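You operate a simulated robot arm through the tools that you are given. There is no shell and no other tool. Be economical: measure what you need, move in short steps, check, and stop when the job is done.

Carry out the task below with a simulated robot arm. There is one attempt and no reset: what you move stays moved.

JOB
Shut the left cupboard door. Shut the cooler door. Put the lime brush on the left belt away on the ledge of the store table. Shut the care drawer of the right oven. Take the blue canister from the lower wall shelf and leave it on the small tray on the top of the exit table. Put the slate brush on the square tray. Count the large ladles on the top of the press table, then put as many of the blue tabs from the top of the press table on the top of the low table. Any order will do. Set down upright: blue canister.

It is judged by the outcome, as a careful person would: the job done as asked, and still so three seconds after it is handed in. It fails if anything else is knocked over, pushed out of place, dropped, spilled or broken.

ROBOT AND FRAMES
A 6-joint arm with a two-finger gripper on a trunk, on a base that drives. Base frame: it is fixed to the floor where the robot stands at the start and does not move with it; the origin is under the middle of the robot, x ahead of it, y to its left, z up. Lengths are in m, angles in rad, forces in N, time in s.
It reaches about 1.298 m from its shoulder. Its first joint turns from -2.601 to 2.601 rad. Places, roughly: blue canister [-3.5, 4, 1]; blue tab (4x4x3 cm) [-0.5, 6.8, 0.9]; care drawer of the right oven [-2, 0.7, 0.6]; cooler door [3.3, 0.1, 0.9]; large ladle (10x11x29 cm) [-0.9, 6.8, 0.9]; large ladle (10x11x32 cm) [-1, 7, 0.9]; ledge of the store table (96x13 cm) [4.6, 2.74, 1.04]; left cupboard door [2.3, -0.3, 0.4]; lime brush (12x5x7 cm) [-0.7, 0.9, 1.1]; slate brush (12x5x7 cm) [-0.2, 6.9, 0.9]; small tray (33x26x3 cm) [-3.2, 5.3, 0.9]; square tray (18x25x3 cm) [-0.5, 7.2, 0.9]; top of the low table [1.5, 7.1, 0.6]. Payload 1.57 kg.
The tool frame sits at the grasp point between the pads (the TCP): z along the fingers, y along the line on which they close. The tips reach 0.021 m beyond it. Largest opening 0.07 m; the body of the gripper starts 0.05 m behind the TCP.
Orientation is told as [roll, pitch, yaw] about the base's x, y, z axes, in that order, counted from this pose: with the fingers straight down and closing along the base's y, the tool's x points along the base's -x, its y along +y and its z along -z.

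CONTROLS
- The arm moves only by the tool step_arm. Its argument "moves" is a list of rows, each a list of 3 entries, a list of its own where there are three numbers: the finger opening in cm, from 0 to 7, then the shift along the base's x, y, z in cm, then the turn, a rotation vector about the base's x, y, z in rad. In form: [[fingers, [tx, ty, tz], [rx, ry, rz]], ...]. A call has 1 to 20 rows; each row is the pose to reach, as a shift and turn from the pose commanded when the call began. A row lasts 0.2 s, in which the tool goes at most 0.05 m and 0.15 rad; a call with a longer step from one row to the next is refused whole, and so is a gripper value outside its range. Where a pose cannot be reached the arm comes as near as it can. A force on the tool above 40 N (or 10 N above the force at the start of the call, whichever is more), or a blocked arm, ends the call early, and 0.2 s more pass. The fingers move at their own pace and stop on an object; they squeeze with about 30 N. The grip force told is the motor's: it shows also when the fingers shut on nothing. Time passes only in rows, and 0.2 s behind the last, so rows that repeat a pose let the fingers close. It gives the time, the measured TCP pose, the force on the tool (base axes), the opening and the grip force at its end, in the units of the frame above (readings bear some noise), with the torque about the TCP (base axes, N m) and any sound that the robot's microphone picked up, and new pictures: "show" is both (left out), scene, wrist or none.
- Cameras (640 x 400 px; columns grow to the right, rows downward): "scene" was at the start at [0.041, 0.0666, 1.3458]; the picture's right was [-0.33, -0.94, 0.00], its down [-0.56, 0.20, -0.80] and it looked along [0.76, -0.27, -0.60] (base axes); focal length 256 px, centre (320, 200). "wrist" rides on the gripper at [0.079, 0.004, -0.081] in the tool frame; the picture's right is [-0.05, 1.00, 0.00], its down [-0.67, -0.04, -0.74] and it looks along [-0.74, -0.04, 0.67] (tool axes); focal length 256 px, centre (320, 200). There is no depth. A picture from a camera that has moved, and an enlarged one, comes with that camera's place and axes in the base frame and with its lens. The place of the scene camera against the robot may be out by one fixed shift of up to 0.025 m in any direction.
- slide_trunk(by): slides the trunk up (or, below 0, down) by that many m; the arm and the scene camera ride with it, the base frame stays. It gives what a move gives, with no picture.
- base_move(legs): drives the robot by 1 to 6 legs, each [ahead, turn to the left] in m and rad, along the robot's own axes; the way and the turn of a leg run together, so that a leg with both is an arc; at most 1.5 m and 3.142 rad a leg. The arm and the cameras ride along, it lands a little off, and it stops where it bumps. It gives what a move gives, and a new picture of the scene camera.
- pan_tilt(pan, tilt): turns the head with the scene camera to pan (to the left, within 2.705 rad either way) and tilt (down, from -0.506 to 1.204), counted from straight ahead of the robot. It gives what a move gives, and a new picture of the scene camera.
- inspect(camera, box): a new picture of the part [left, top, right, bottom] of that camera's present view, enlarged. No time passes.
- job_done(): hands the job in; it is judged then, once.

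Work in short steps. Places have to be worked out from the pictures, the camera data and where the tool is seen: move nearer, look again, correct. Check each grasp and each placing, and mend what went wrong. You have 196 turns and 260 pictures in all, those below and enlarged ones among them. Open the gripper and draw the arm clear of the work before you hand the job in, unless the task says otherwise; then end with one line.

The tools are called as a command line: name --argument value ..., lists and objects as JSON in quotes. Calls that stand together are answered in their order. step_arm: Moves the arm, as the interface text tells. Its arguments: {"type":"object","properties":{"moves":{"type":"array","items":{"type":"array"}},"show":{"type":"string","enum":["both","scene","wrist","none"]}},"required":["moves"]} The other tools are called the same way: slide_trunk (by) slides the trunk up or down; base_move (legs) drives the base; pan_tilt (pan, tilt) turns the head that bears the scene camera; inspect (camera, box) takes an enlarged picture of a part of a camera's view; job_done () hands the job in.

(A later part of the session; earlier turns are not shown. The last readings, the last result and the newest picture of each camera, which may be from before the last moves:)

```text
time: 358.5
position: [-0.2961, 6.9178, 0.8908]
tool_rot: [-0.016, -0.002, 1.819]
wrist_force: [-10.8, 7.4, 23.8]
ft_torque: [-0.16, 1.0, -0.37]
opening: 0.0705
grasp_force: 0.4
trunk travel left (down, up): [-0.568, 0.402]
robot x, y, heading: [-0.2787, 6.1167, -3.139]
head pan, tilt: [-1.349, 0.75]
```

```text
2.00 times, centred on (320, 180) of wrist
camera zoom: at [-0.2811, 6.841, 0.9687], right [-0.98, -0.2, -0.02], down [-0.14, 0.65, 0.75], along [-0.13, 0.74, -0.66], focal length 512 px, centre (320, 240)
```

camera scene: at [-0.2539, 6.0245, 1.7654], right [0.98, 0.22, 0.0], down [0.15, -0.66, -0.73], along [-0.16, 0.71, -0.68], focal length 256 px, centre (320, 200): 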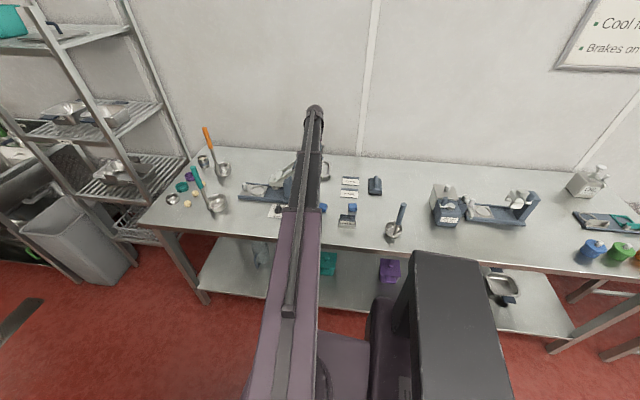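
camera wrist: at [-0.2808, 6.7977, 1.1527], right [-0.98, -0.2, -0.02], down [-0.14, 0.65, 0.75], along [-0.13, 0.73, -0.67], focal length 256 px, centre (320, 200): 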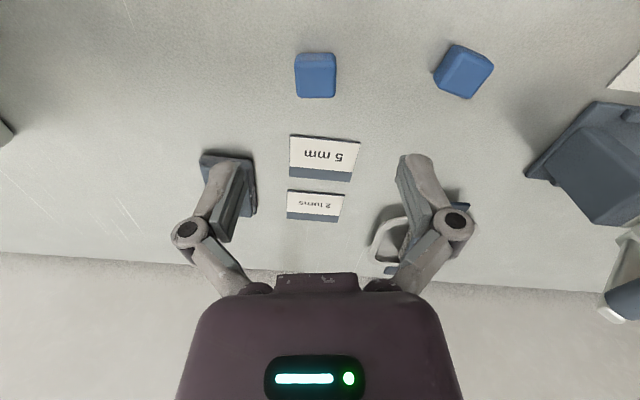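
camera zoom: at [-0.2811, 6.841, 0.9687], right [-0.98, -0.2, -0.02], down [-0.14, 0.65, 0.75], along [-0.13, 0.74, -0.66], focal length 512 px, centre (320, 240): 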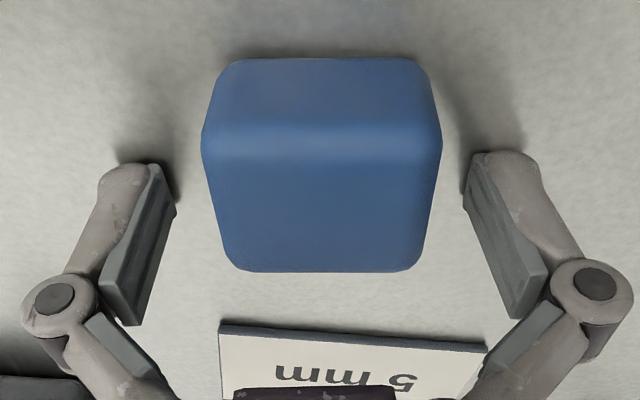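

Tips touched the table (z≈0.87). Raise 6 mm and close on the tab.

slide_trunk --by 0.009

step_arm --moves '[[7, [0.3, -0.3, 0], [0, 0, 0]], [3, [0.3, -0.3, 0], [0, 0, 0]], [3, [0.3, -0.3, 0], [0, 0, 0]], [3, [0.3, -0.3, 0], [0, 0, 0]]]' --show "none"

slide_trunk --by 0.2

inspect --camera "wrist" --box '[0, 0, 640, 400]'

```text
time: 359.1
position: [-0.2943, 6.9183, 0.8956]
tool_rot: [-0.02, 0.0, 1.821]
wrist_force: [-0.7, 0.2, -0.7]
ft_torque: [0.01, -0.01, 0.01]
opening: 0.0701
grasp_force: 0.2
trunk travel left (down, up): [-0.577, 0.393]
robot x, y, heading: [-0.2742, 6.1132, -3.135]
head pan, tilt: [-1.349, 0.75]
```

```text
time: 360.1
position: [-0.2926, 6.9154, 0.8971]
tool_rot: [-0.021, -0.005, 1.82]
wrist_force: [-10.7, 12.2, 34.9]
ft_torque: [-0.1, 1.18, -0.4]
opening: 0.0453
grasp_force: 11.8
trunk travel left (down, up): [-0.577, 0.393]
robot x, y, heading: [-0.2839, 6.1157, -3.141]
head pan, tilt: [-1.349, 0.75]
```

```text
time: 362.2
position: [-0.2916, 6.9159, 1.0956]
tool_rot: [-0.019, 0.0, 1.822]
wrist_force: [-0.5, -0.4, -0.4]
ft_torque: [0.03, -0.02, -0.02]
opening: 0.039
grasp_force: 30.1
trunk travel left (down, up): [-0.777, 0.193]
robot x, y, heading: [-0.2777, 6.1158, -3.144]
head pan, tilt: [-1.349, 0.75]
```

```text
1.00 times, centred on (320, 200) of wrist (not enlarged: the box is as wide or as high as the picture)
camera zoom: at [-0.2766, 6.8384, 1.1763], right [-0.98, -0.19, -0.02], down [-0.14, 0.65, 0.75], along [-0.13, 0.73, -0.67], focal length 256 px, centre (320, 200)
```

zoom: 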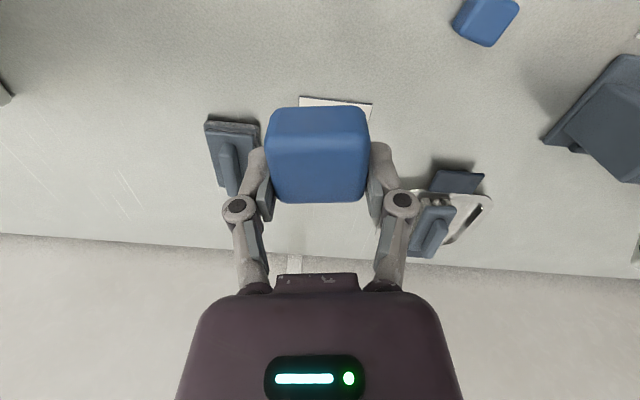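

Tab held (3.9 cm). Retract the arm, raise, and back the robot toward the low table.

step_arm --moves '[[3, [0.5, -4.6, 0], [0, 0, 0]], [3, [0.8, -9.2, 0], [0, 0, 0]], [3, [1, -13.8, 0], [0, 0, 0]], [3, [1, -18.4, 0], [0, 0, 0]], [3, [1, -22, 0], [0, 0, 0]]]' --show "none"

slide_trunk --by 0.12

base_move --legs '[[-0.8, 0]]'

pan_tilt --pan -2.2 --tilt 0.7

```text
time: 363.4
position: [-0.2822, 6.6938, 1.0968]
tool_rot: [-0.021, -0.001, 1.82]
wrist_force: [-0.1, 0.6, 0.1]
ft_torque: [-0.01, 0.0, -0.01]
opening: 0.0388
grasp_force: 30.3
trunk travel left (down, up): [-0.777, 0.193]
robot x, y, heading: [-0.2814, 6.1141, -3.14]
head pan, tilt: [-1.349, 0.75]
```

```text
time: 364.9
position: [-0.2814, 6.6945, 1.2167]
tool_rot: [-0.018, 0.0, 1.821]
wrist_force: [0.3, -0.7, 0.1]
ft_torque: [-0.01, -0.05, 0.01]
opening: 0.0391
grasp_force: 29.9
trunk travel left (down, up): [-0.897, 0.073]
robot x, y, heading: [-0.2774, 6.1189, -3.144]
head pan, tilt: [-1.349, 0.75]
```

```text
time: 370.2
position: [0.5303, 6.6931, 1.2164]
tool_rot: [-0.019, -0.001, 1.815]
wrist_force: [-0.6, 0.3, -0.5]
ft_torque: [-0.03, 0.01, 0.02]
opening: 0.0392
grasp_force: 30.0
trunk travel left (down, up): [-0.897, 0.073]
robot x, y, heading: [0.5291, 6.1111, 3.14]
head pan, tilt: [-1.349, 0.75]
camera scene: at [0.5549, 6.0241, 1.9034], right [0.98, 0.21, 0.0], down [0.15, -0.67, -0.73], along [-0.16, 0.71, -0.68], focal length 256 px, centre (320, 200)
```

scene: 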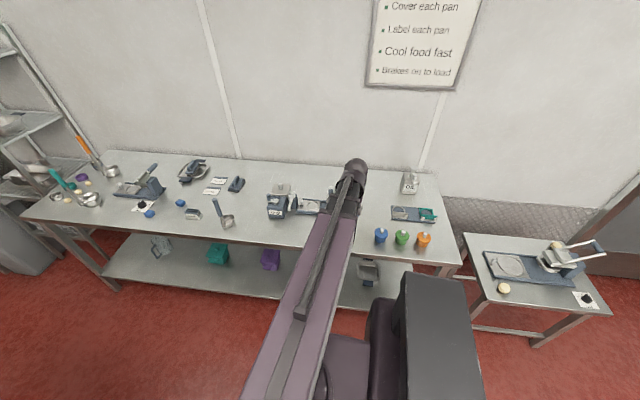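

```text
time: 371.4
position: [0.5293, 6.693, 1.2166]
tool_rot: [-0.017, 0.0, 1.814]
wrist_force: [-0.9, 0.0, -0.9]
ft_torque: [0.01, -0.01, 0.02]
opening: 0.0389
grasp_force: 29.7
trunk travel left (down, up): [-0.897, 0.073]
robot x, y, heading: [0.5296, 6.1102, 3.137]
head pan, tilt: [-2.201, 0.7]
camera scene: at [0.6224, 6.0116, 1.9077], right [0.81, -0.59, 0.0], down [-0.38, -0.52, -0.76], along [0.45, 0.62, -0.64], focal length 256 px, centre (320, 200)
```

scene: 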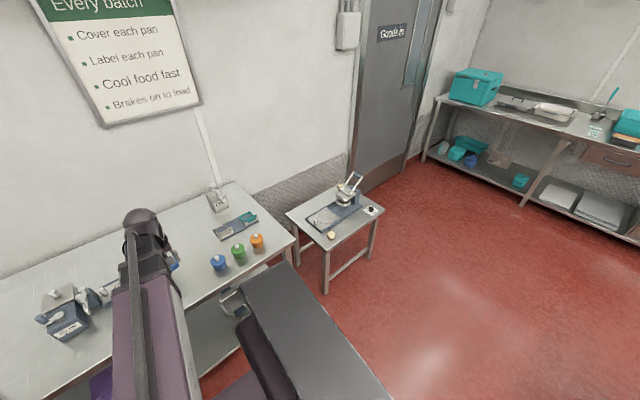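

Low table: x 1.27–1.84, y 6.85–7.30, z≈0.6, with a free front strip between the bun and the card. Back up 0.95 m more.

base_move --legs '[[-0.93, 0]]'

pan_tilt --pan -1.35 --tilt 0.9

```text
time: 377.3
position: [1.467, 6.6841, 1.2158]
tool_rot: [-0.02, 0.001, 1.805]
wrist_force: [0.2, -0.2, -0.2]
ft_torque: [0.01, 0.01, 0.02]
opening: 0.0387
grasp_force: 30.1
trunk travel left (down, up): [-0.897, 0.073]
robot x, y, heading: [1.4608, 6.1052, 3.126]
head pan, tilt: [-2.201, 0.7]
camera scene: at [1.5547, 6.0016, 1.9076], right [0.8, -0.6, 0.0], down [-0.39, -0.52, -0.76], along [0.46, 0.61, -0.64], focal length 256 px, centre (320, 200)
```

scene: 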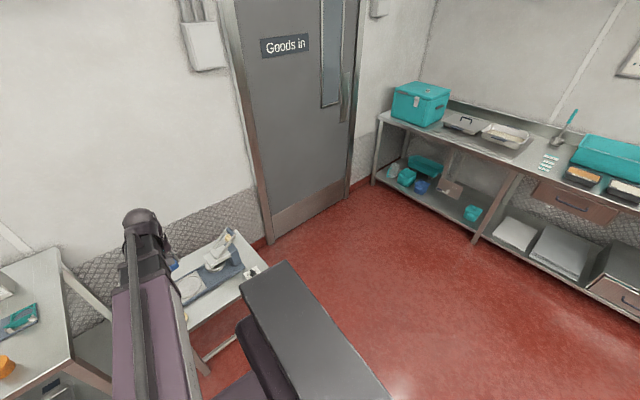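

```text
time: 378.5
position: [1.4668, 6.6841, 1.2167]
tool_rot: [-0.02, 0.001, 1.807]
wrist_force: [-0.4, -0.2, 0.0]
ft_torque: [0.03, -0.03, -0.02]
opening: 0.0388
grasp_force: 30.3
trunk travel left (down, up): [-0.897, 0.073]
robot x, y, heading: [1.4656, 6.103, 3.128]
head pan, tilt: [-1.349, 0.901]
camera scene: at [1.4877, 6.0076, 1.8915], right [0.98, 0.21, 0.0], down [0.16, -0.77, -0.62], along [-0.13, 0.61, -0.78], focal length 256 px, centre (320, 200)
```

scene: 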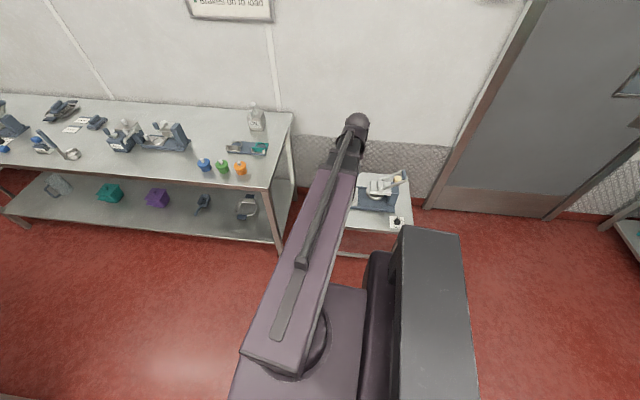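

Lower 0.35 m (staying in front of the table) and view with the wrist camera.

slide_trunk --by -0.33

step_arm --moves '[[3, [2, 4, 0], [0, 0, 0]], [3, [4, 8, 0], [0, 0, 0]], [3, [6, 12, 0], [0, 0, 0]]]' --show "wrist"

```text
time: 381.7
position: [1.4658, 6.6848, 0.8857]
tool_rot: [-0.019, -0.001, 1.807]
wrist_force: [0.0, -0.1, -0.5]
ft_torque: [-0.01, 0.0, 0.0]
opening: 0.0393
grasp_force: 30.4
trunk travel left (down, up): [-0.567, 0.403]
robot x, y, heading: [1.4603, 6.103, 3.127]
head pan, tilt: [-1.349, 0.901]
```

```text
time: 382.5
position: [1.5266, 6.8065, 0.886]
tool_rot: [-0.019, 0.0, 1.807]
wrist_force: [0.5, 0.3, -1.0]
ft_torque: [0.01, 0.02, -0.03]
opening: 0.0393
grasp_force: 30.1
trunk travel left (down, up): [-0.567, 0.403]
robot x, y, heading: [1.4628, 6.1039, 3.125]
head pan, tilt: [-1.349, 0.901]
camera wrist: at [1.5404, 6.7285, 0.9663], right [-0.98, -0.18, -0.02], down [-0.14, 0.65, 0.75], along [-0.12, 0.74, -0.67], focal length 256 px, centre (320, 200)
```

wrist: 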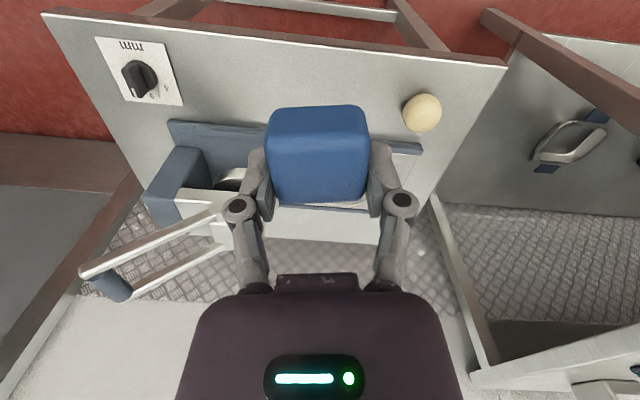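

Free strip x 1.41–1.70, y 6.84–6.96. I go above (1.62, 6.90) and lower.

step_arm --moves '[[3, [3.2, 3.2, 0], [0, 0, 0]], [3, [6.4, 6.4, 0], [0, 0, 0]], [3, [9.3, 9.3, 0], [0, 0, 0]]]' --show "none"

slide_trunk --by -0.2

inspect --camera "wrist" --box '[0, 0, 640, 400]'

```text
time: 383.3
position: [1.6217, 6.8988, 0.8849]
tool_rot: [-0.019, -0.001, 1.806]
wrist_force: [-0.7, -0.4, 0.1]
ft_torque: [0.02, -0.06, 0.01]
opening: 0.0389
grasp_force: 29.6
trunk travel left (down, up): [-0.567, 0.403]
robot x, y, heading: [1.4634, 6.1064, 3.125]
head pan, tilt: [-1.349, 0.901]
```

```text
time: 385.5
position: [1.6207, 6.8987, 0.6866]
tool_rot: [-0.021, 0.0, 1.808]
wrist_force: [0.7, 1.0, 0.1]
ft_torque: [0.0, -0.01, 0.01]
opening: 0.0389
grasp_force: 29.9
trunk travel left (down, up): [-0.367, 0.603]
robot x, y, heading: [1.4633, 6.1064, 3.123]
head pan, tilt: [-1.349, 0.901]
```

```text
1.00 times, centred on (320, 200) of wrist (not enlarged: the box is as wide or as high as the picture)
camera zoom: at [1.6341, 6.8206, 0.7664], right [-0.98, -0.18, -0.02], down [-0.14, 0.65, 0.75], along [-0.12, 0.74, -0.67], focal length 256 px, centre (320, 200)
```

zoom: 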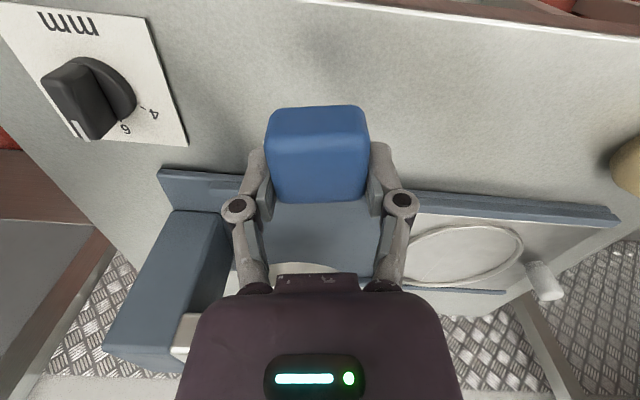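

Good position. Lower to contact.

slide_trunk --by -0.04

slide_trunk --by -0.008

slide_trunk --by -0.005

slide_trunk --by -0.005

```text
time: 386.3
position: [1.6209, 6.898, 0.6454]
tool_rot: [-0.02, -0.001, 1.807]
wrist_force: [-0.2, 0.2, 0.1]
ft_torque: [0.0, 0.01, -0.02]
opening: 0.0391
grasp_force: 29.9
trunk travel left (down, up): [-0.327, 0.643]
robot x, y, heading: [1.4607, 6.1046, 3.13]
head pan, tilt: [-1.349, 0.901]
```

```text
time: 386.9
position: [1.6216, 6.8996, 0.637]
tool_rot: [-0.02, 0.001, 1.807]
wrist_force: [0.0, -0.4, -0.5]
ft_torque: [0.02, 0.02, 0.02]
opening: 0.0392
grasp_force: 29.5
trunk travel left (down, up): [-0.319, 0.651]
robot x, y, heading: [1.4625, 6.1042, 3.12]
head pan, tilt: [-1.349, 0.901]
```

```text
time: 387.4
position: [1.6215, 6.8975, 0.6331]
tool_rot: [-0.02, 0.0, 1.806]
wrist_force: [0.3, -0.1, -0.9]
ft_torque: [-0.05, 0.01, 0.01]
opening: 0.0387
grasp_force: 29.5
trunk travel left (down, up): [-0.314, 0.656]
robot x, y, heading: [1.4647, 6.1083, 3.13]
head pan, tilt: [-1.349, 0.901]
```

```text
time: 388.0
position: [1.6209, 6.8986, 0.6268]
tool_rot: [-0.018, -0.002, 1.806]
wrist_force: [-0.1, -0.6, -1.5]
ft_torque: [0.01, 0.02, 0.03]
opening: 0.039
grasp_force: 30.1
trunk travel left (down, up): [-0.309, 0.661]
robot x, y, heading: [1.4611, 6.1049, 3.126]
head pan, tilt: [-1.349, 0.901]
```

slide_trunk --by -0.004

slide_trunk --by -0.004

slide_trunk --by -0.004

inspect --camera "wrist" --box '[160, 60, 480, 260]'

```text
time: 388.5
position: [1.6205, 6.8984, 0.6247]
tool_rot: [-0.02, -0.001, 1.807]
wrist_force: [0.5, -0.3, -0.2]
ft_torque: [-0.02, -0.01, 0.04]
opening: 0.0389
grasp_force: 29.9
trunk travel left (down, up): [-0.305, 0.665]
robot x, y, heading: [1.4599, 6.1059, 3.13]
head pan, tilt: [-1.349, 0.901]
```

```text
time: 389.0
position: [1.6214, 6.8993, 0.6205]
tool_rot: [-0.021, 0.0, 1.807]
wrist_force: [0.1, -0.8, -0.1]
ft_torque: [-0.02, -0.01, 0.01]
opening: 0.039
grasp_force: 30.1
trunk travel left (down, up): [-0.301, 0.669]
robot x, y, heading: [1.4594, 6.1036, 3.127]
head pan, tilt: [-1.349, 0.901]
```

```text
time: 389.5
position: [1.6214, 6.8977, 0.6188]
tool_rot: [-0.017, -0.004, 1.807]
wrist_force: [1.4, -1.6, 29.7]
ft_torque: [-0.42, 0.55, 0.08]
opening: 0.039
grasp_force: 30.6
trunk travel left (down, up): [-0.298, 0.672]
robot x, y, heading: [1.4635, 6.1082, 3.129]
head pan, tilt: [-1.349, 0.901]
stopped: the force on the tool passed its limit at 44 N (the readings are from after the stop); the commanded pose is now the measured one
```

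```text
2.00 times, centred on (320, 160) of wrist
camera zoom: at [1.6341, 6.8201, 0.6993], right [-0.98, -0.18, -0.02], down [-0.14, 0.65, 0.75], along [-0.12, 0.74, -0.66], focal length 512 px, centre (320, 280)
```

zoom: 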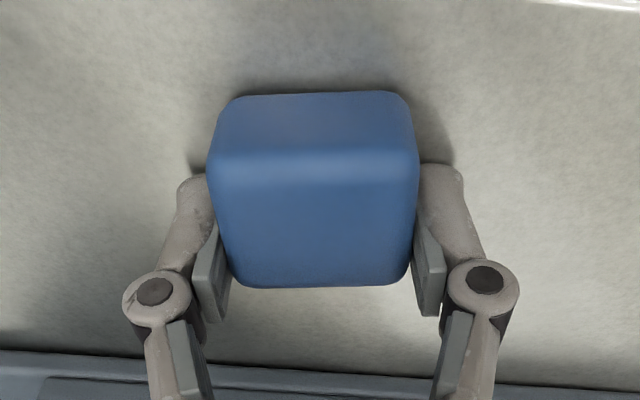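

On the table. Ease, release and rise.

slide_trunk --by 0.004

step_arm --moves '[[5, [0, 0, 0], [0, 0, 0]], [6, [0, 0, 0], [0, 0, 0]], [6, [0, 0, 0], [0, 0, 0]]]' --show "none"

slide_trunk --by 0.2

inspect --camera "wrist" --box '[0, 0, 640, 400]'

```text
time: 390.0
position: [1.6211, 6.8988, 0.6202]
tool_rot: [-0.019, -0.001, 1.807]
wrist_force: [0.8, 0.3, 0.0]
ft_torque: [-0.02, -0.02, 0.01]
opening: 0.0393
grasp_force: 29.8
trunk travel left (down, up): [-0.302, 0.668]
robot x, y, heading: [1.4631, 6.1043, 3.129]
head pan, tilt: [-1.349, 0.901]
```

```text
time: 390.8
position: [1.6211, 6.9, 0.6199]
tool_rot: [-0.018, -0.001, 1.808]
wrist_force: [0.3, 0.6, 0.2]
ft_torque: [0.0, -0.03, -0.04]
opening: 0.0601
grasp_force: 0.0
trunk travel left (down, up): [-0.302, 0.668]
robot x, y, heading: [1.4632, 6.1078, 3.125]
head pan, tilt: [-1.349, 0.901]
```

```text
time: 393.0
position: [1.6214, 6.8995, 0.821]
tool_rot: [-0.019, 0.0, 1.807]
wrist_force: [0.1, 0.8, -0.9]
ft_torque: [-0.01, -0.02, -0.01]
opening: 0.06
grasp_force: 0.0
trunk travel left (down, up): [-0.502, 0.468]
robot x, y, heading: [1.4618, 6.1022, 3.126]
head pan, tilt: [-1.349, 0.901]
```

```text
1.00 times, centred on (320, 200) of wrist (not enlarged: the box is as wide or as high as the picture)
camera zoom: at [1.6344, 6.8216, 0.901], right [-0.98, -0.18, -0.02], down [-0.14, 0.65, 0.75], along [-0.12, 0.74, -0.66], focal length 256 px, centre (320, 200)
```

zoom: 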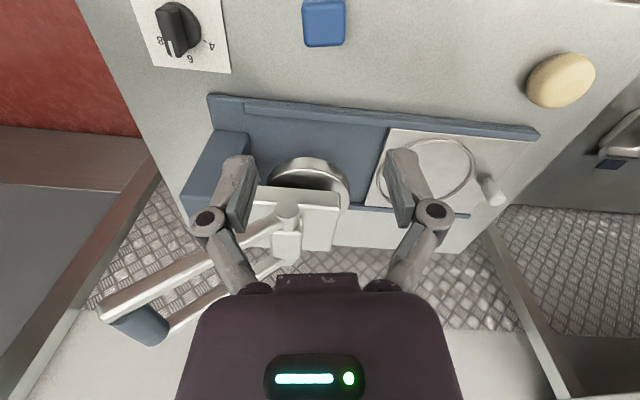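

Tab 1 placed. Retract, raise, and drive back for the second tab.

step_arm --moves '[[6, [-3, -4, 0], [0, 0, 0]], [6, [-6, -8, 0], [0, 0, 0]], [6, [-9, -12, 0], [0, 0, 0]], [6, [-12, -16, 0], [0, 0, 0]], [6, [-15, -20, 0], [0, 0, 0]]]' --show "none"

slide_trunk --by 0.38

base_move --legs '[[0.9, 0], [0.86, 0]]'

step_arm --moves '[[7, [-3, 4, 0], [0, 0, 0]], [7, [-6, 7, 0], [0, 0, 0]], [7, [-8, 10, 0], [0, 0, 0]]]' --show "both"

```text
time: 394.2
position: [1.4703, 6.6998, 0.8205]
tool_rot: [-0.021, -0.002, 1.805]
wrist_force: [-0.2, 0.5, 0.8]
ft_torque: [-0.03, 0.0, 0.03]
opening: 0.0598
grasp_force: 0.1
trunk travel left (down, up): [-0.502, 0.468]
robot x, y, heading: [1.46, 6.1041, 3.127]
head pan, tilt: [-1.349, 0.901]
```

```text
time: 397.9
position: [1.4708, 6.7003, 1.2003]
tool_rot: [-0.017, -0.002, 1.808]
wrist_force: [-0.5, -0.7, -0.2]
ft_torque: [-0.03, 0.03, 0.02]
opening: 0.0599
grasp_force: 0.0
trunk travel left (down, up): [-0.882, 0.088]
robot x, y, heading: [1.462, 6.104, 3.129]
head pan, tilt: [-1.349, 0.901]
```

```text
time: 408.7
position: [-0.2592, 6.7582, 1.2012]
tool_rot: [-0.02, -0.001, 1.771]
wrist_force: [0.2, -0.5, 0.7]
ft_torque: [0.01, 0.01, 0.01]
opening: 0.0601
grasp_force: 0.1
trunk travel left (down, up): [-0.882, 0.088]
robot x, y, heading: [-0.2914, 6.1631, 3.09]
head pan, tilt: [-1.349, 0.901]
camera scene: at [-0.267, 6.0653, 1.8764], right [0.98, 0.17, 0.0], down [0.14, -0.77, -0.62], along [-0.11, 0.61, -0.78], focal length 256 px, centre (320, 200)
```

scene: 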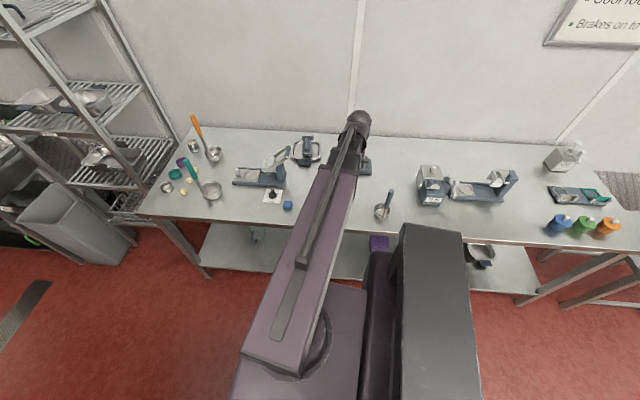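

```text
time: 409.5
position: [-0.3389, 6.8597, 1.2008]
tool_rot: [-0.019, -0.002, 1.771]
wrist_force: [0.2, 0.3, 0.5]
ft_torque: [-0.01, -0.04, 0.0]
opening: 0.0705
grasp_force: 0.1
trunk travel left (down, up): [-0.882, 0.088]
robot x, y, heading: [-0.289, 6.1623, 3.096]
head pan, tilt: [-1.349, 0.901]
camera scene: at [-0.2672, 6.0667, 1.8764], right [0.98, 0.17, 0.0], down [0.14, -0.77, -0.62], along [-0.11, 0.61, -0.78], focal length 256 px, centre (320, 200)
camera wrist: at [-0.3286, 6.7814, 1.2806], right [-0.99, -0.15, -0.02], down [-0.11, 0.66, 0.75], along [-0.1, 0.74, -0.67], focal length 256 px, centre (320, 200)
```

scene: 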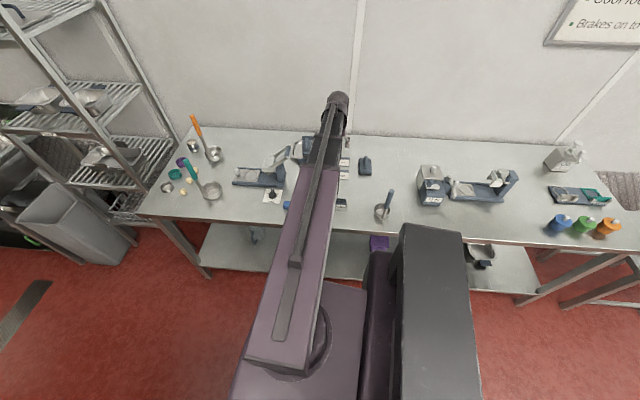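
wrist: 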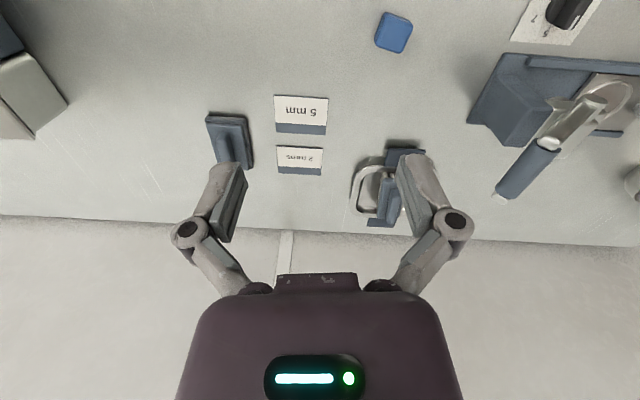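

Tab 2 at ≈(-0.431, 6.868), turned ~20°. Move over it and rotate the gripper by -0.345.

step_arm --moves '[[7, [-3, 0.3, 0], [0, 0, -0.115]], [7, [-6, 0.5, 0], [0, 0, -0.23]], [7, [-9.2, 0.8, 0], [0, 0, -0.345]]]' --show "none"

slide_trunk --by -0.24

inspect --camera "wrist" --box '[120, 0, 520, 250]'

```text
time: 410.3
position: [-0.4327, 6.8649, 1.2012]
tool_rot: [-0.022, -0.001, 1.425]
wrist_force: [-0.6, -0.1, -0.3]
ft_torque: [-0.04, 0.01, -0.06]
opening: 0.0698
grasp_force: 0.1
trunk travel left (down, up): [-0.882, 0.088]
robot x, y, heading: [-0.2911, 6.1657, 3.099]
head pan, tilt: [-1.349, 0.901]
```

```text
time: 412.8
position: [-0.4312, 6.865, 0.9616]
tool_rot: [-0.019, -0.001, 1.426]
wrist_force: [0.2, -0.7, 0.3]
ft_torque: [-0.03, 0.01, 0.02]
opening: 0.0698
grasp_force: 0.1
trunk travel left (down, up): [-0.642, 0.328]
robot x, y, heading: [-0.2925, 6.1647, 3.092]
head pan, tilt: [-1.349, 0.901]
```

```text
1.60 times, centred on (320, 125) of wrist
camera zoom: at [-0.4481, 6.7882, 1.0412], right [-0.98, 0.2, -0.02], down [0.12, 0.65, 0.75], along [0.16, 0.73, -0.66], focal length 410 px, centre (320, 320)
```

zoom: 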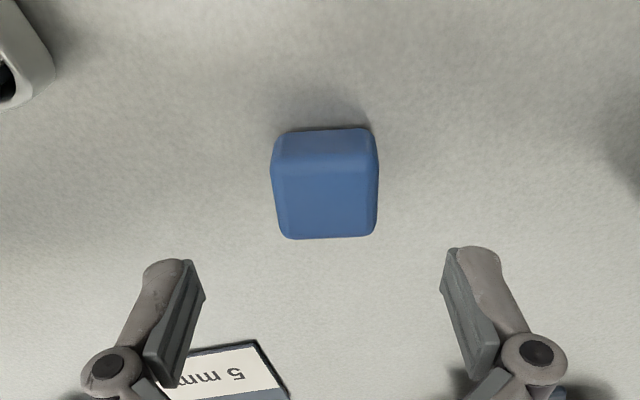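

Aligned. Shift 1.3 cm, descend to 0.902, close, lift.

step_arm --moves '[[7, [0.1, 1.3, 0], [0, 0, 0]]]' --show "none"

slide_trunk --by -0.06

step_arm --moves '[[3, [0, 0, 0], [0, 0, 0]], [3, [0, 0, 0], [0, 0, 0]], [3, [0, 0, 0], [0, 0, 0]], [3, [0, 0, 0], [0, 0, 0]]]' --show "wrist"

```text
time: 413.2
position: [-0.4304, 6.879, 0.9616]
tool_rot: [-0.02, 0.0, 1.429]
wrist_force: [0.9, 0.7, -1.3]
ft_torque: [0.01, -0.01, 0.02]
opening: 0.0699
grasp_force: 0.1
trunk travel left (down, up): [-0.642, 0.328]
robot x, y, heading: [-0.2898, 6.1623, 3.094]
head pan, tilt: [-1.349, 0.901]
```

```text
time: 414.2
position: [-0.4295, 6.8795, 0.9005]
tool_rot: [-0.018, -0.001, 1.426]
wrist_force: [-0.6, 0.8, -0.7]
ft_torque: [0.02, 0.0, 0.01]
opening: 0.07
grasp_force: 0.1
trunk travel left (down, up): [-0.582, 0.388]
robot x, y, heading: [-0.2864, 6.1636, 3.089]
head pan, tilt: [-1.349, 0.901]
```

```text
time: 415.2
position: [-0.4293, 6.8781, 0.902]
tool_rot: [-0.019, -0.001, 1.427]
wrist_force: [-0.7, 0.1, 3.0]
ft_torque: [-0.04, 0.12, -0.01]
opening: 0.0389
grasp_force: 29.6
trunk travel left (down, up): [-0.582, 0.388]
robot x, y, heading: [-0.2904, 6.1604, 3.09]
head pan, tilt: [-1.349, 0.901]
camera wrist: at [-0.4463, 6.8015, 0.9813], right [-0.98, 0.2, -0.02], down [0.12, 0.65, 0.75], along [0.16, 0.73, -0.66], focal length 256 px, centre (320, 200)
```

wrist: 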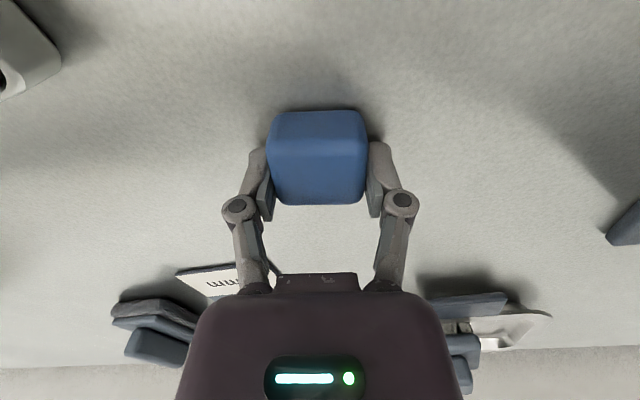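

Tab 2 gripped. Lift, retract and reverse to the low table again.

slide_trunk --by 0.3

step_arm --moves '[[3, [4, -2.7, 0], [0, 0, 0.115]], [3, [8, -5.5, 0], [0, 0, 0.23]], [3, [12, -8.5, 0], [0, 0, 0.345]], [3, [15, -12, 0], [0, 0, 0.38]], [3, [15, -14, 0], [0, 0, 0.38]]]' --show "wrist"

base_move --legs '[[-0.87, 0.02], [-0.87, 0.02]]'

```text
time: 418.2
position: [-0.4297, 6.8782, 1.2002]
tool_rot: [-0.02, -0.002, 1.427]
wrist_force: [0.0, -0.2, -0.2]
ft_torque: [0.0, 0.01, 0.02]
opening: 0.0389
grasp_force: 30.1
trunk travel left (down, up): [-0.882, 0.088]
robot x, y, heading: [-0.2864, 6.1637, 3.094]
head pan, tilt: [-1.349, 0.901]
```

```text
time: 419.4
position: [-0.2788, 6.7381, 1.2]
tool_rot: [-0.019, -0.001, 1.808]
wrist_force: [-0.5, -0.3, -0.2]
ft_torque: [-0.03, -0.01, 0.01]
opening: 0.0389
grasp_force: 30.4
trunk travel left (down, up): [-0.882, 0.088]
robot x, y, heading: [-0.2884, 6.1575, 3.093]
head pan, tilt: [-1.349, 0.901]
camera wrist: at [-0.266, 6.6601, 1.2812], right [-0.98, -0.18, -0.02], down [-0.14, 0.65, 0.75], along [-0.12, 0.74, -0.66], focal length 256 px, centre (320, 200)
```

wrist: 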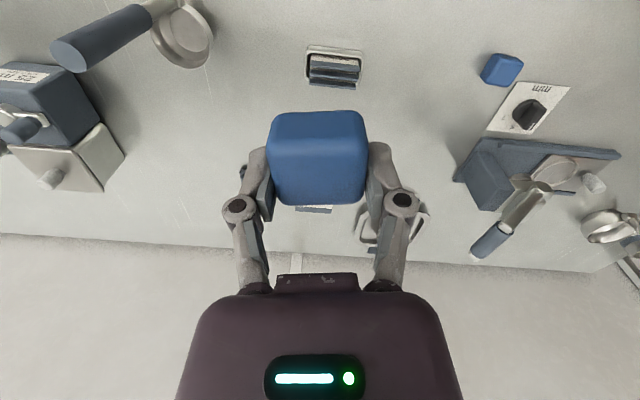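

```text
time: 430.1
position: [1.4225, 6.6932, 1.2004]
tool_rot: [-0.018, -0.003, 1.844]
wrist_force: [-0.2, 0.1, -1.3]
ft_torque: [0.03, -0.01, 0.0]
opening: 0.0391
grasp_force: 29.3
trunk travel left (down, up): [-0.882, 0.088]
robot x, y, heading: [1.436, 6.1152, 3.134]
head pan, tilt: [-1.349, 0.901]
camera scene: at [1.4602, 6.0212, 1.8764], right [0.98, 0.21, 0.0], down [0.17, -0.77, -0.62], along [-0.13, 0.61, -0.78], focal length 256 px, centre (320, 200)
```

scene: 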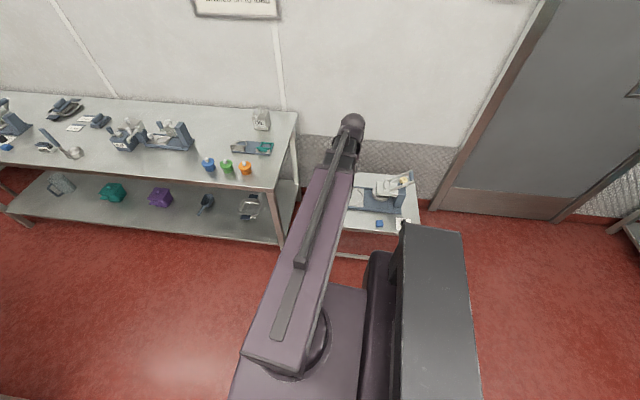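

Lower and go above (1.505, 6.90).

slide_trunk --by -0.32

step_arm --moves '[[3, [1.7, 4.2, 0], [0, 0, 0]], [3, [3.4, 8.4, 0], [0, 0, 0]], [3, [5, 12.6, 0], [0, 0, 0]], [3, [6.6, 16.8, 0], [0, 0, 0]], [3, [8.2, 20.7, 0], [0, 0, 0]]]' --show "none"

slide_trunk --by -0.19

inspect --camera "wrist" --box '[0, 0, 640, 400]'

```text
time: 433.3
position: [1.4216, 6.6943, 0.8807]
tool_rot: [-0.019, -0.001, 1.845]
wrist_force: [0.0, 0.0, -0.5]
ft_torque: [0.0, 0.01, 0.02]
opening: 0.039
grasp_force: 30.1
trunk travel left (down, up): [-0.562, 0.408]
robot x, y, heading: [1.4372, 6.1164, 3.137]
head pan, tilt: [-1.349, 0.901]
```

```text
time: 434.5
position: [1.5041, 6.9018, 0.881]
tool_rot: [-0.019, -0.002, 1.844]
wrist_force: [-0.5, 0.3, -0.2]
ft_torque: [-0.02, 0.0, -0.03]
opening: 0.0391
grasp_force: 30.3
trunk travel left (down, up): [-0.562, 0.408]
robot x, y, heading: [1.4301, 6.1188, 3.134]
head pan, tilt: [-1.349, 0.901]
```

```text
time: 436.6
position: [1.505, 6.9021, 0.6898]
tool_rot: [-0.019, -0.003, 1.844]
wrist_force: [0.1, 0.1, -0.1]
ft_torque: [-0.01, 0.0, -0.03]
opening: 0.0389
grasp_force: 30.0
trunk travel left (down, up): [-0.372, 0.598]
robot x, y, heading: [1.4339, 6.1182, 3.136]
head pan, tilt: [-1.349, 0.901]
```

```text
1.00 times, centred on (320, 200) of wrist (not enlarged: the box is as wide or as high as the picture)
camera zoom: at [1.5204, 6.8243, 0.7711], right [-0.98, -0.22, -0.02], down [-0.16, 0.65, 0.75], along [-0.15, 0.73, -0.66], focal length 256 px, centre (320, 200)
```

zoom: 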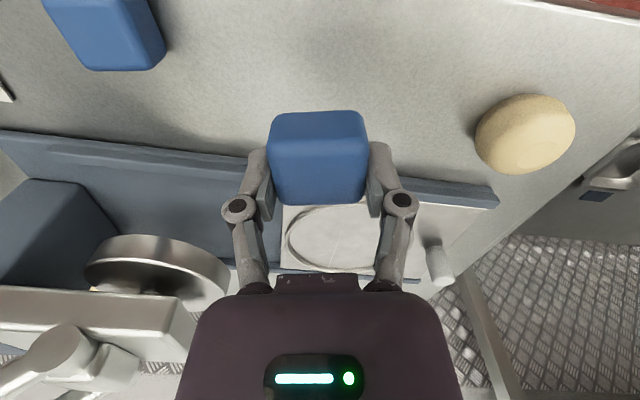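

Fine; nudge -0.5 cm in y and lower to contact.

step_arm --moves '[[3, [0, -0.6, 0], [0, 0, 0]]]' --show "none"

slide_trunk --by -0.055

slide_trunk --by -0.005

slide_trunk --by -0.004

slide_trunk --by -0.004

```text
time: 437.0
position: [1.5057, 6.8958, 0.6907]
tool_rot: [-0.019, -0.005, 1.845]
wrist_force: [-0.4, -0.4, -0.3]
ft_torque: [-0.02, 0.01, -0.02]
opening: 0.0392
grasp_force: 30.6
trunk travel left (down, up): [-0.372, 0.598]
robot x, y, heading: [1.4379, 6.1182, 3.134]
head pan, tilt: [-1.349, 0.901]
```

```text
time: 437.9
position: [1.5054, 6.8968, 0.6375]
tool_rot: [-0.019, -0.003, 1.846]
wrist_force: [-0.5, 0.0, -0.9]
ft_torque: [-0.01, -0.05, -0.01]
opening: 0.0391
grasp_force: 30.0
trunk travel left (down, up): [-0.317, 0.653]
robot x, y, heading: [1.4327, 6.1192, 3.135]
head pan, tilt: [-1.349, 0.901]
```

```text
time: 438.5
position: [1.5036, 6.8953, 0.6311]
tool_rot: [-0.018, -0.002, 1.846]
wrist_force: [-0.4, 0.5, -0.6]
ft_torque: [0.0, 0.02, -0.02]
opening: 0.0392
grasp_force: 30.4
trunk travel left (down, up): [-0.312, 0.658]
robot x, y, heading: [1.4367, 6.1186, 3.136]
head pan, tilt: [-1.349, 0.901]
```

```text
time: 439.0
position: [1.5045, 6.8945, 0.6267]
tool_rot: [-0.017, -0.001, 1.844]
wrist_force: [-0.2, -0.3, -0.2]
ft_torque: [-0.01, -0.04, -0.01]
opening: 0.0389
grasp_force: 29.7
trunk travel left (down, up): [-0.308, 0.662]
robot x, y, heading: [1.4362, 6.1186, 3.134]
head pan, tilt: [-1.349, 0.901]
```

```text
time: 439.5
position: [1.5048, 6.8961, 0.623]
tool_rot: [-0.018, -0.001, 1.845]
wrist_force: [0.9, -0.1, -0.7]
ft_torque: [-0.01, 0.0, -0.01]
opening: 0.0389
grasp_force: 30.1
trunk travel left (down, up): [-0.304, 0.666]
robot x, y, heading: [1.434, 6.1169, 3.133]
head pan, tilt: [-1.349, 0.901]
```

slide_trunk --by -0.003

step_arm --moves '[[5, [0, 0, 0], [0, 0, 0]], [6, [0, 0, 0], [0, 0, 0]], [6, [0, 0, 0], [0, 0, 0]]]' --show "none"

slide_trunk --by 0.2

inspect --camera "wrist" --box '[0, 0, 640, 400]'

```text
time: 440.0
position: [1.5043, 6.8954, 0.6208]
tool_rot: [-0.021, -0.002, 1.845]
wrist_force: [0.2, 3.2, 14.4]
ft_torque: [-0.18, 0.17, -0.02]
opening: 0.039
grasp_force: 30.3
trunk travel left (down, up): [-0.301, 0.669]
robot x, y, heading: [1.434, 6.12, 3.136]
head pan, tilt: [-1.349, 0.901]
```

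```text
time: 440.8
position: [1.5051, 6.8953, 0.6202]
tool_rot: [-0.02, -0.001, 1.844]
wrist_force: [-0.2, 0.4, 0.4]
ft_torque: [0.0, -0.02, 0.0]
opening: 0.0599
grasp_force: 0.0
trunk travel left (down, up): [-0.301, 0.669]
robot x, y, heading: [1.4357, 6.1172, 3.127]
head pan, tilt: [-1.349, 0.901]
```

```text
time: 443.0
position: [1.5049, 6.8965, 0.8191]
tool_rot: [-0.02, -0.004, 1.846]
wrist_force: [0.0, -0.6, -0.2]
ft_torque: [0.0, 0.0, -0.01]
opening: 0.0602
grasp_force: 0.0
trunk travel left (down, up): [-0.501, 0.469]
robot x, y, heading: [1.4338, 6.1197, 3.138]
head pan, tilt: [-1.349, 0.901]
```

```text
1.00 times, centred on (320, 200) of wrist (not enlarged: the box is as wide or as high as the picture)
camera zoom: at [1.521, 6.8184, 0.9], right [-0.98, -0.22, -0.02], down [-0.16, 0.65, 0.75], along [-0.15, 0.73, -0.66], focal length 256 px, centre (320, 200)
```

zoom: 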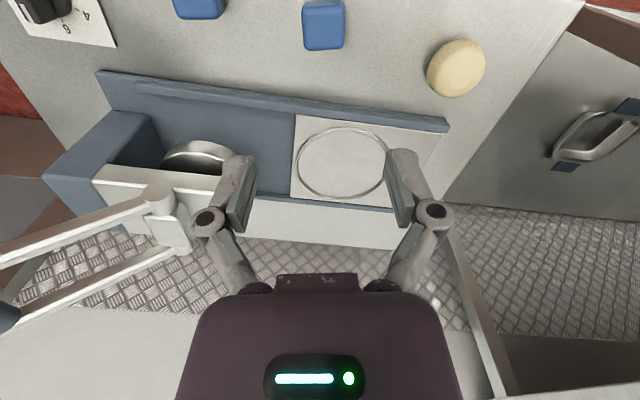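

Both tabs are in place. Retract, raise and swing the arm to the robot's front for the drive to the exit side.

step_arm --moves '[[5, [-1.5, -4, 0], [0, 0, 0]], [5, [-3, -8, 0], [0, 0, 0]], [5, [-4.5, -12, 0], [0, 0, 0]], [5, [-6, -16, 0], [0, 0, 0]], [5, [-7, -19.5, 0], [0, 0, 0]]]' --show "none"

slide_trunk --by 0.35

step_arm --moves '[[0, [-4.5, -0.2, 0], [0, 0, 0.0785]], [0, [-9, -0.7, 0], [0, 0, 0.157]], [0, [-13.4, -1.6, 0], [0, 0, 0.2355]], [0, [-17.7, -2.8, 0], [0, 0, 0.314]], [0, [-22, -4.4, 0], [0, 0, 0.3925]], [0, [-26.1, -6.3, 0], [0, 0, 0.471]], [0, [-30, -8.5, 0], [0, 0, 0.5495]], [0, [-33.8, -11, 0], [0, 0, 0.628]], [0, [-37.3, -13.8, 0], [0, 0, 0.7065]], [0, [-40.6, -16.8, 0], [0, 0, 0.785]], [0, [-43.7, -20.2, 0], [0, 0, 0.8635]], [0, [-46.5, -23.7, 0], [0, 0, 0.942]], [0, [-49, -27.5, 0], [0, 0, 1.0205]], [0, [-51.2, -31.4, 0], [0, 0, 1.099]], [0, [-53.1, -35.5, 0], [0, 0, 1.1775]], [0, [-54.6, -39.7, 0], [0, 0, 1.256]], [0, [-55.8, -44.1, 0], [0, 0, 1.3345]], [0, [-56.7, -48.5, 0], [0, 0, 1.413]], [0, [-57.2, -53, 0], [0, 0, 1.4915]], [0, [-57.4, -57.5, 0], [0, 0, 1.57]]]' --show "none"

pan_tilt --pan 0 --tilt 0.5

```text
time: 444.2
position: [1.4339, 6.7003, 0.8202]
tool_rot: [-0.018, -0.002, 1.846]
wrist_force: [0.2, 0.3, 0.3]
ft_torque: [-0.02, 0.02, -0.01]
opening: 0.0501
grasp_force: 0.1
trunk travel left (down, up): [-0.501, 0.469]
robot x, y, heading: [1.4352, 6.1178, 3.131]
head pan, tilt: [-1.349, 0.901]
```

```text
time: 447.6
position: [1.433, 6.6992, 1.1686]
tool_rot: [-0.02, -0.001, 1.846]
wrist_force: [-0.5, -0.5, 0.1]
ft_torque: [0.03, -0.01, 0.02]
opening: 0.05
grasp_force: 0.0
trunk travel left (down, up): [-0.851, 0.119]
robot x, y, heading: [1.4329, 6.1186, 3.128]
head pan, tilt: [-1.349, 0.901]
```

```text
time: 451.8
position: [0.8585, 6.1255, 1.17]
tool_rot: [-0.021, -0.002, -2.868]
wrist_force: [0.6, 0.3, -1.7]
ft_torque: [-0.02, 0.0, 0.01]
opening: 0.0002
grasp_force: 28.3
trunk travel left (down, up): [-0.851, 0.119]
robot x, y, heading: [1.432, 6.1162, 3.13]
head pan, tilt: [-1.349, 0.901]
```

```text
time: 453.3
position: [0.859, 6.1273, 1.1693]
tool_rot: [-0.019, -0.002, -2.867]
wrist_force: [0.1, 0.0, 0.1]
ft_torque: [0.0, -0.01, -0.04]
opening: 0.0001
grasp_force: 28.8
trunk travel left (down, up): [-0.851, 0.119]
robot x, y, heading: [1.4349, 6.1164, 3.131]
head pan, tilt: [0.0, 0.499]
camera scene: at [1.3852, 5.9479, 1.8792], right [0.01, 1.0, 0.0], down [0.48, 0.0, -0.88], along [-0.88, 0.01, -0.48], focal length 256 px, centre (320, 200)
```

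scene: 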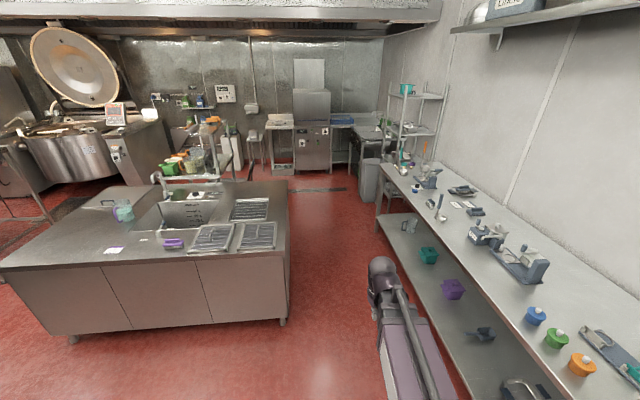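

Zoom on the far wall to find the canister shelf and exit table.

inspect --camera "scene" --box '[130, 60, 290, 180]'

inspect --camera "scene" --box '[240, 60, 400, 180]'

```text
3.33 times, centred on (210, 120) of scene
camera zoom: at [1.3852, 5.9479, 1.8792], right [0.01, 1.0, 0.0], down [0.48, 0.0, -0.88], along [-0.88, 0.01, -0.48], focal length 855 px, centre (687, 467)
```

zoom: 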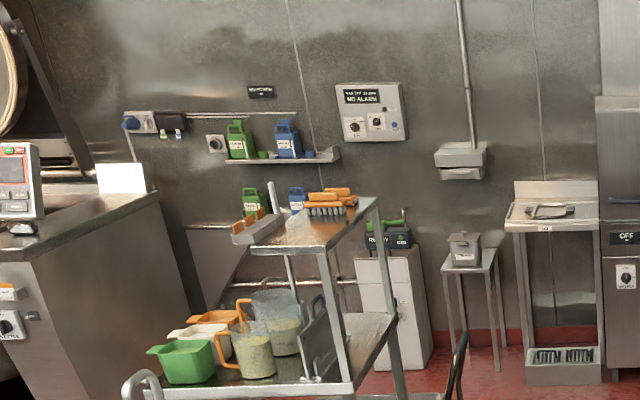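

```text
3.33 times, centred on (320, 120) of scene
camera zoom: at [1.3852, 5.9479, 1.8792], right [0.01, 1.0, 0.0], down [0.48, 0.0, -0.88], along [-0.88, 0.01, -0.48], focal length 855 px, centre (320, 467)
```

zoom: 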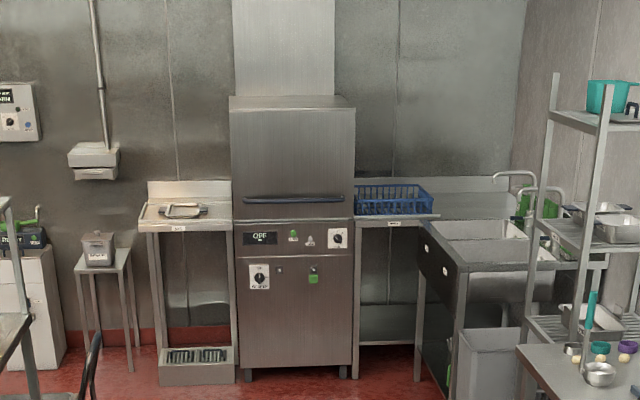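

I see: lower wall shelf with green and blue canisters (behind a trolley), exit table with tray left of the dishwasher. Drive along the aisle to x≈-1.3.

base_move --legs '[[1.4, 0.01], [1.35, 0.01]]'

pan_tilt --pan 0.4 --tilt 0.6

```text
time: 469.9
position: [-1.9162, 6.1564, 1.1697]
tool_rot: [-0.018, -0.003, -2.861]
wrist_force: [-0.7, -1.3, -0.6]
ft_torque: [0.0, -0.02, 0.01]
opening: 0.0
grasp_force: 28.4
trunk travel left (down, up): [-0.851, 0.119]
robot x, y, heading: [-1.3403, 6.1529, 3.142]
head pan, tilt: [0.0, 0.499]
camera scene: at [-1.3889, 5.9812, 1.8792], right [0.0, 1.0, 0.0], down [0.48, 0.0, -0.88], along [-0.88, 0.0, -0.48], focal length 256 px, centre (320, 200)
```

scene: 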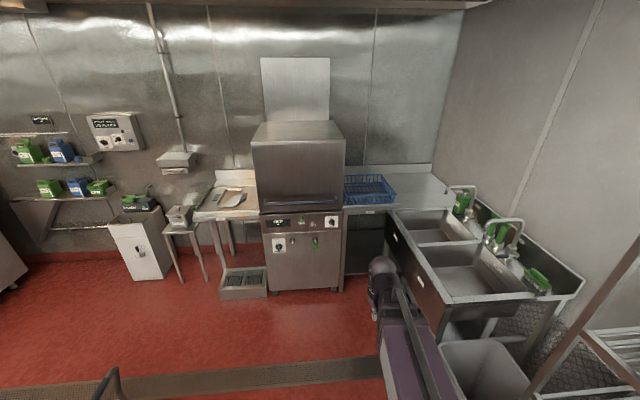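

```text
time: 470.8
position: [-1.9156, 6.1573, 1.1695]
tool_rot: [-0.019, -0.004, -2.861]
wrist_force: [0.0, -0.3, 0.2]
ft_torque: [-0.02, 0.01, -0.03]
opening: 0.0
grasp_force: 28.1
trunk travel left (down, up): [-0.851, 0.119]
robot x, y, heading: [-1.3379, 6.1542, 3.141]
head pan, tilt: [0.4, 0.6]
camera scene: at [-1.3791, 5.9468, 1.8702], right [-0.39, 0.92, 0.0], down [0.52, 0.22, -0.83], along [-0.76, -0.32, -0.56], focal length 256 px, centre (320, 200)
```

scene: 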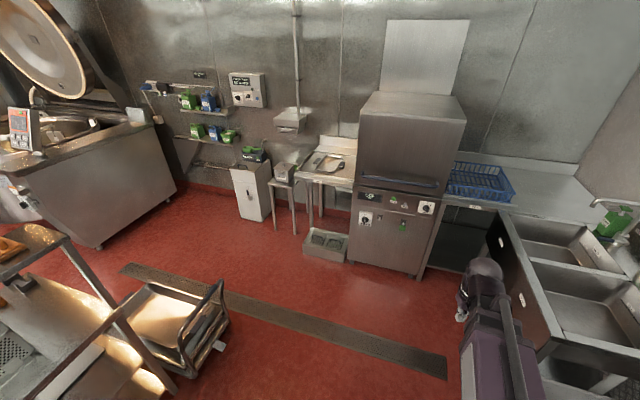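

inspect --camera "scene" --box '[130, 65, 290, 190]'

inspect --camera "scene" --box '[260, 90, 400, 200]'

```text
3.20 times, centred on (210, 128) of scene
camera zoom: at [-1.3791, 5.9468, 1.8702], right [-0.39, 0.92, 0.0], down [0.52, 0.22, -0.83], along [-0.76, -0.32, -0.56], focal length 821 px, centre (672, 432)
```

zoom: 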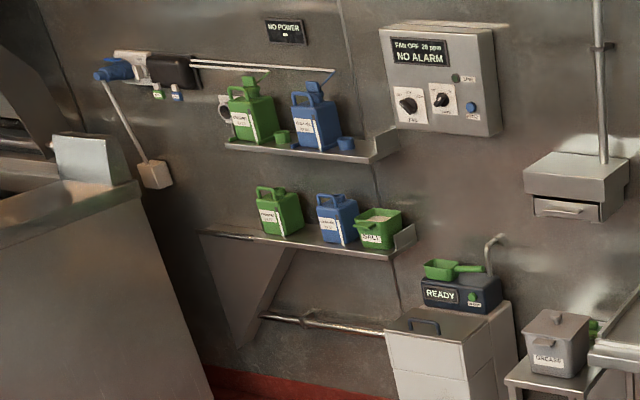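

```text
3.64 times, centred on (330, 145) of scene
camera zoom: at [-1.3791, 5.9468, 1.8702], right [-0.39, 0.92, 0.0], down [0.52, 0.22, -0.83], along [-0.76, -0.32, -0.56], focal length 933 px, centre (284, 400)
```

zoom: 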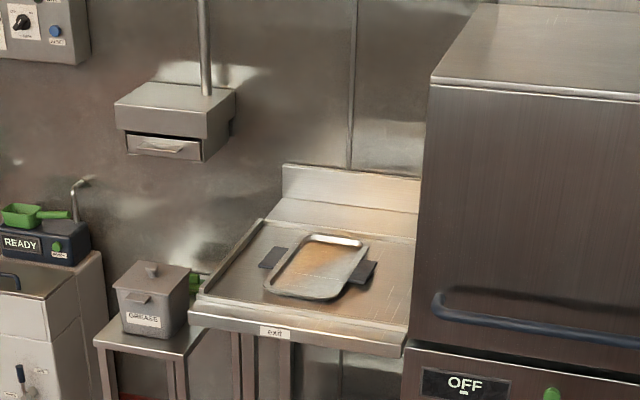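

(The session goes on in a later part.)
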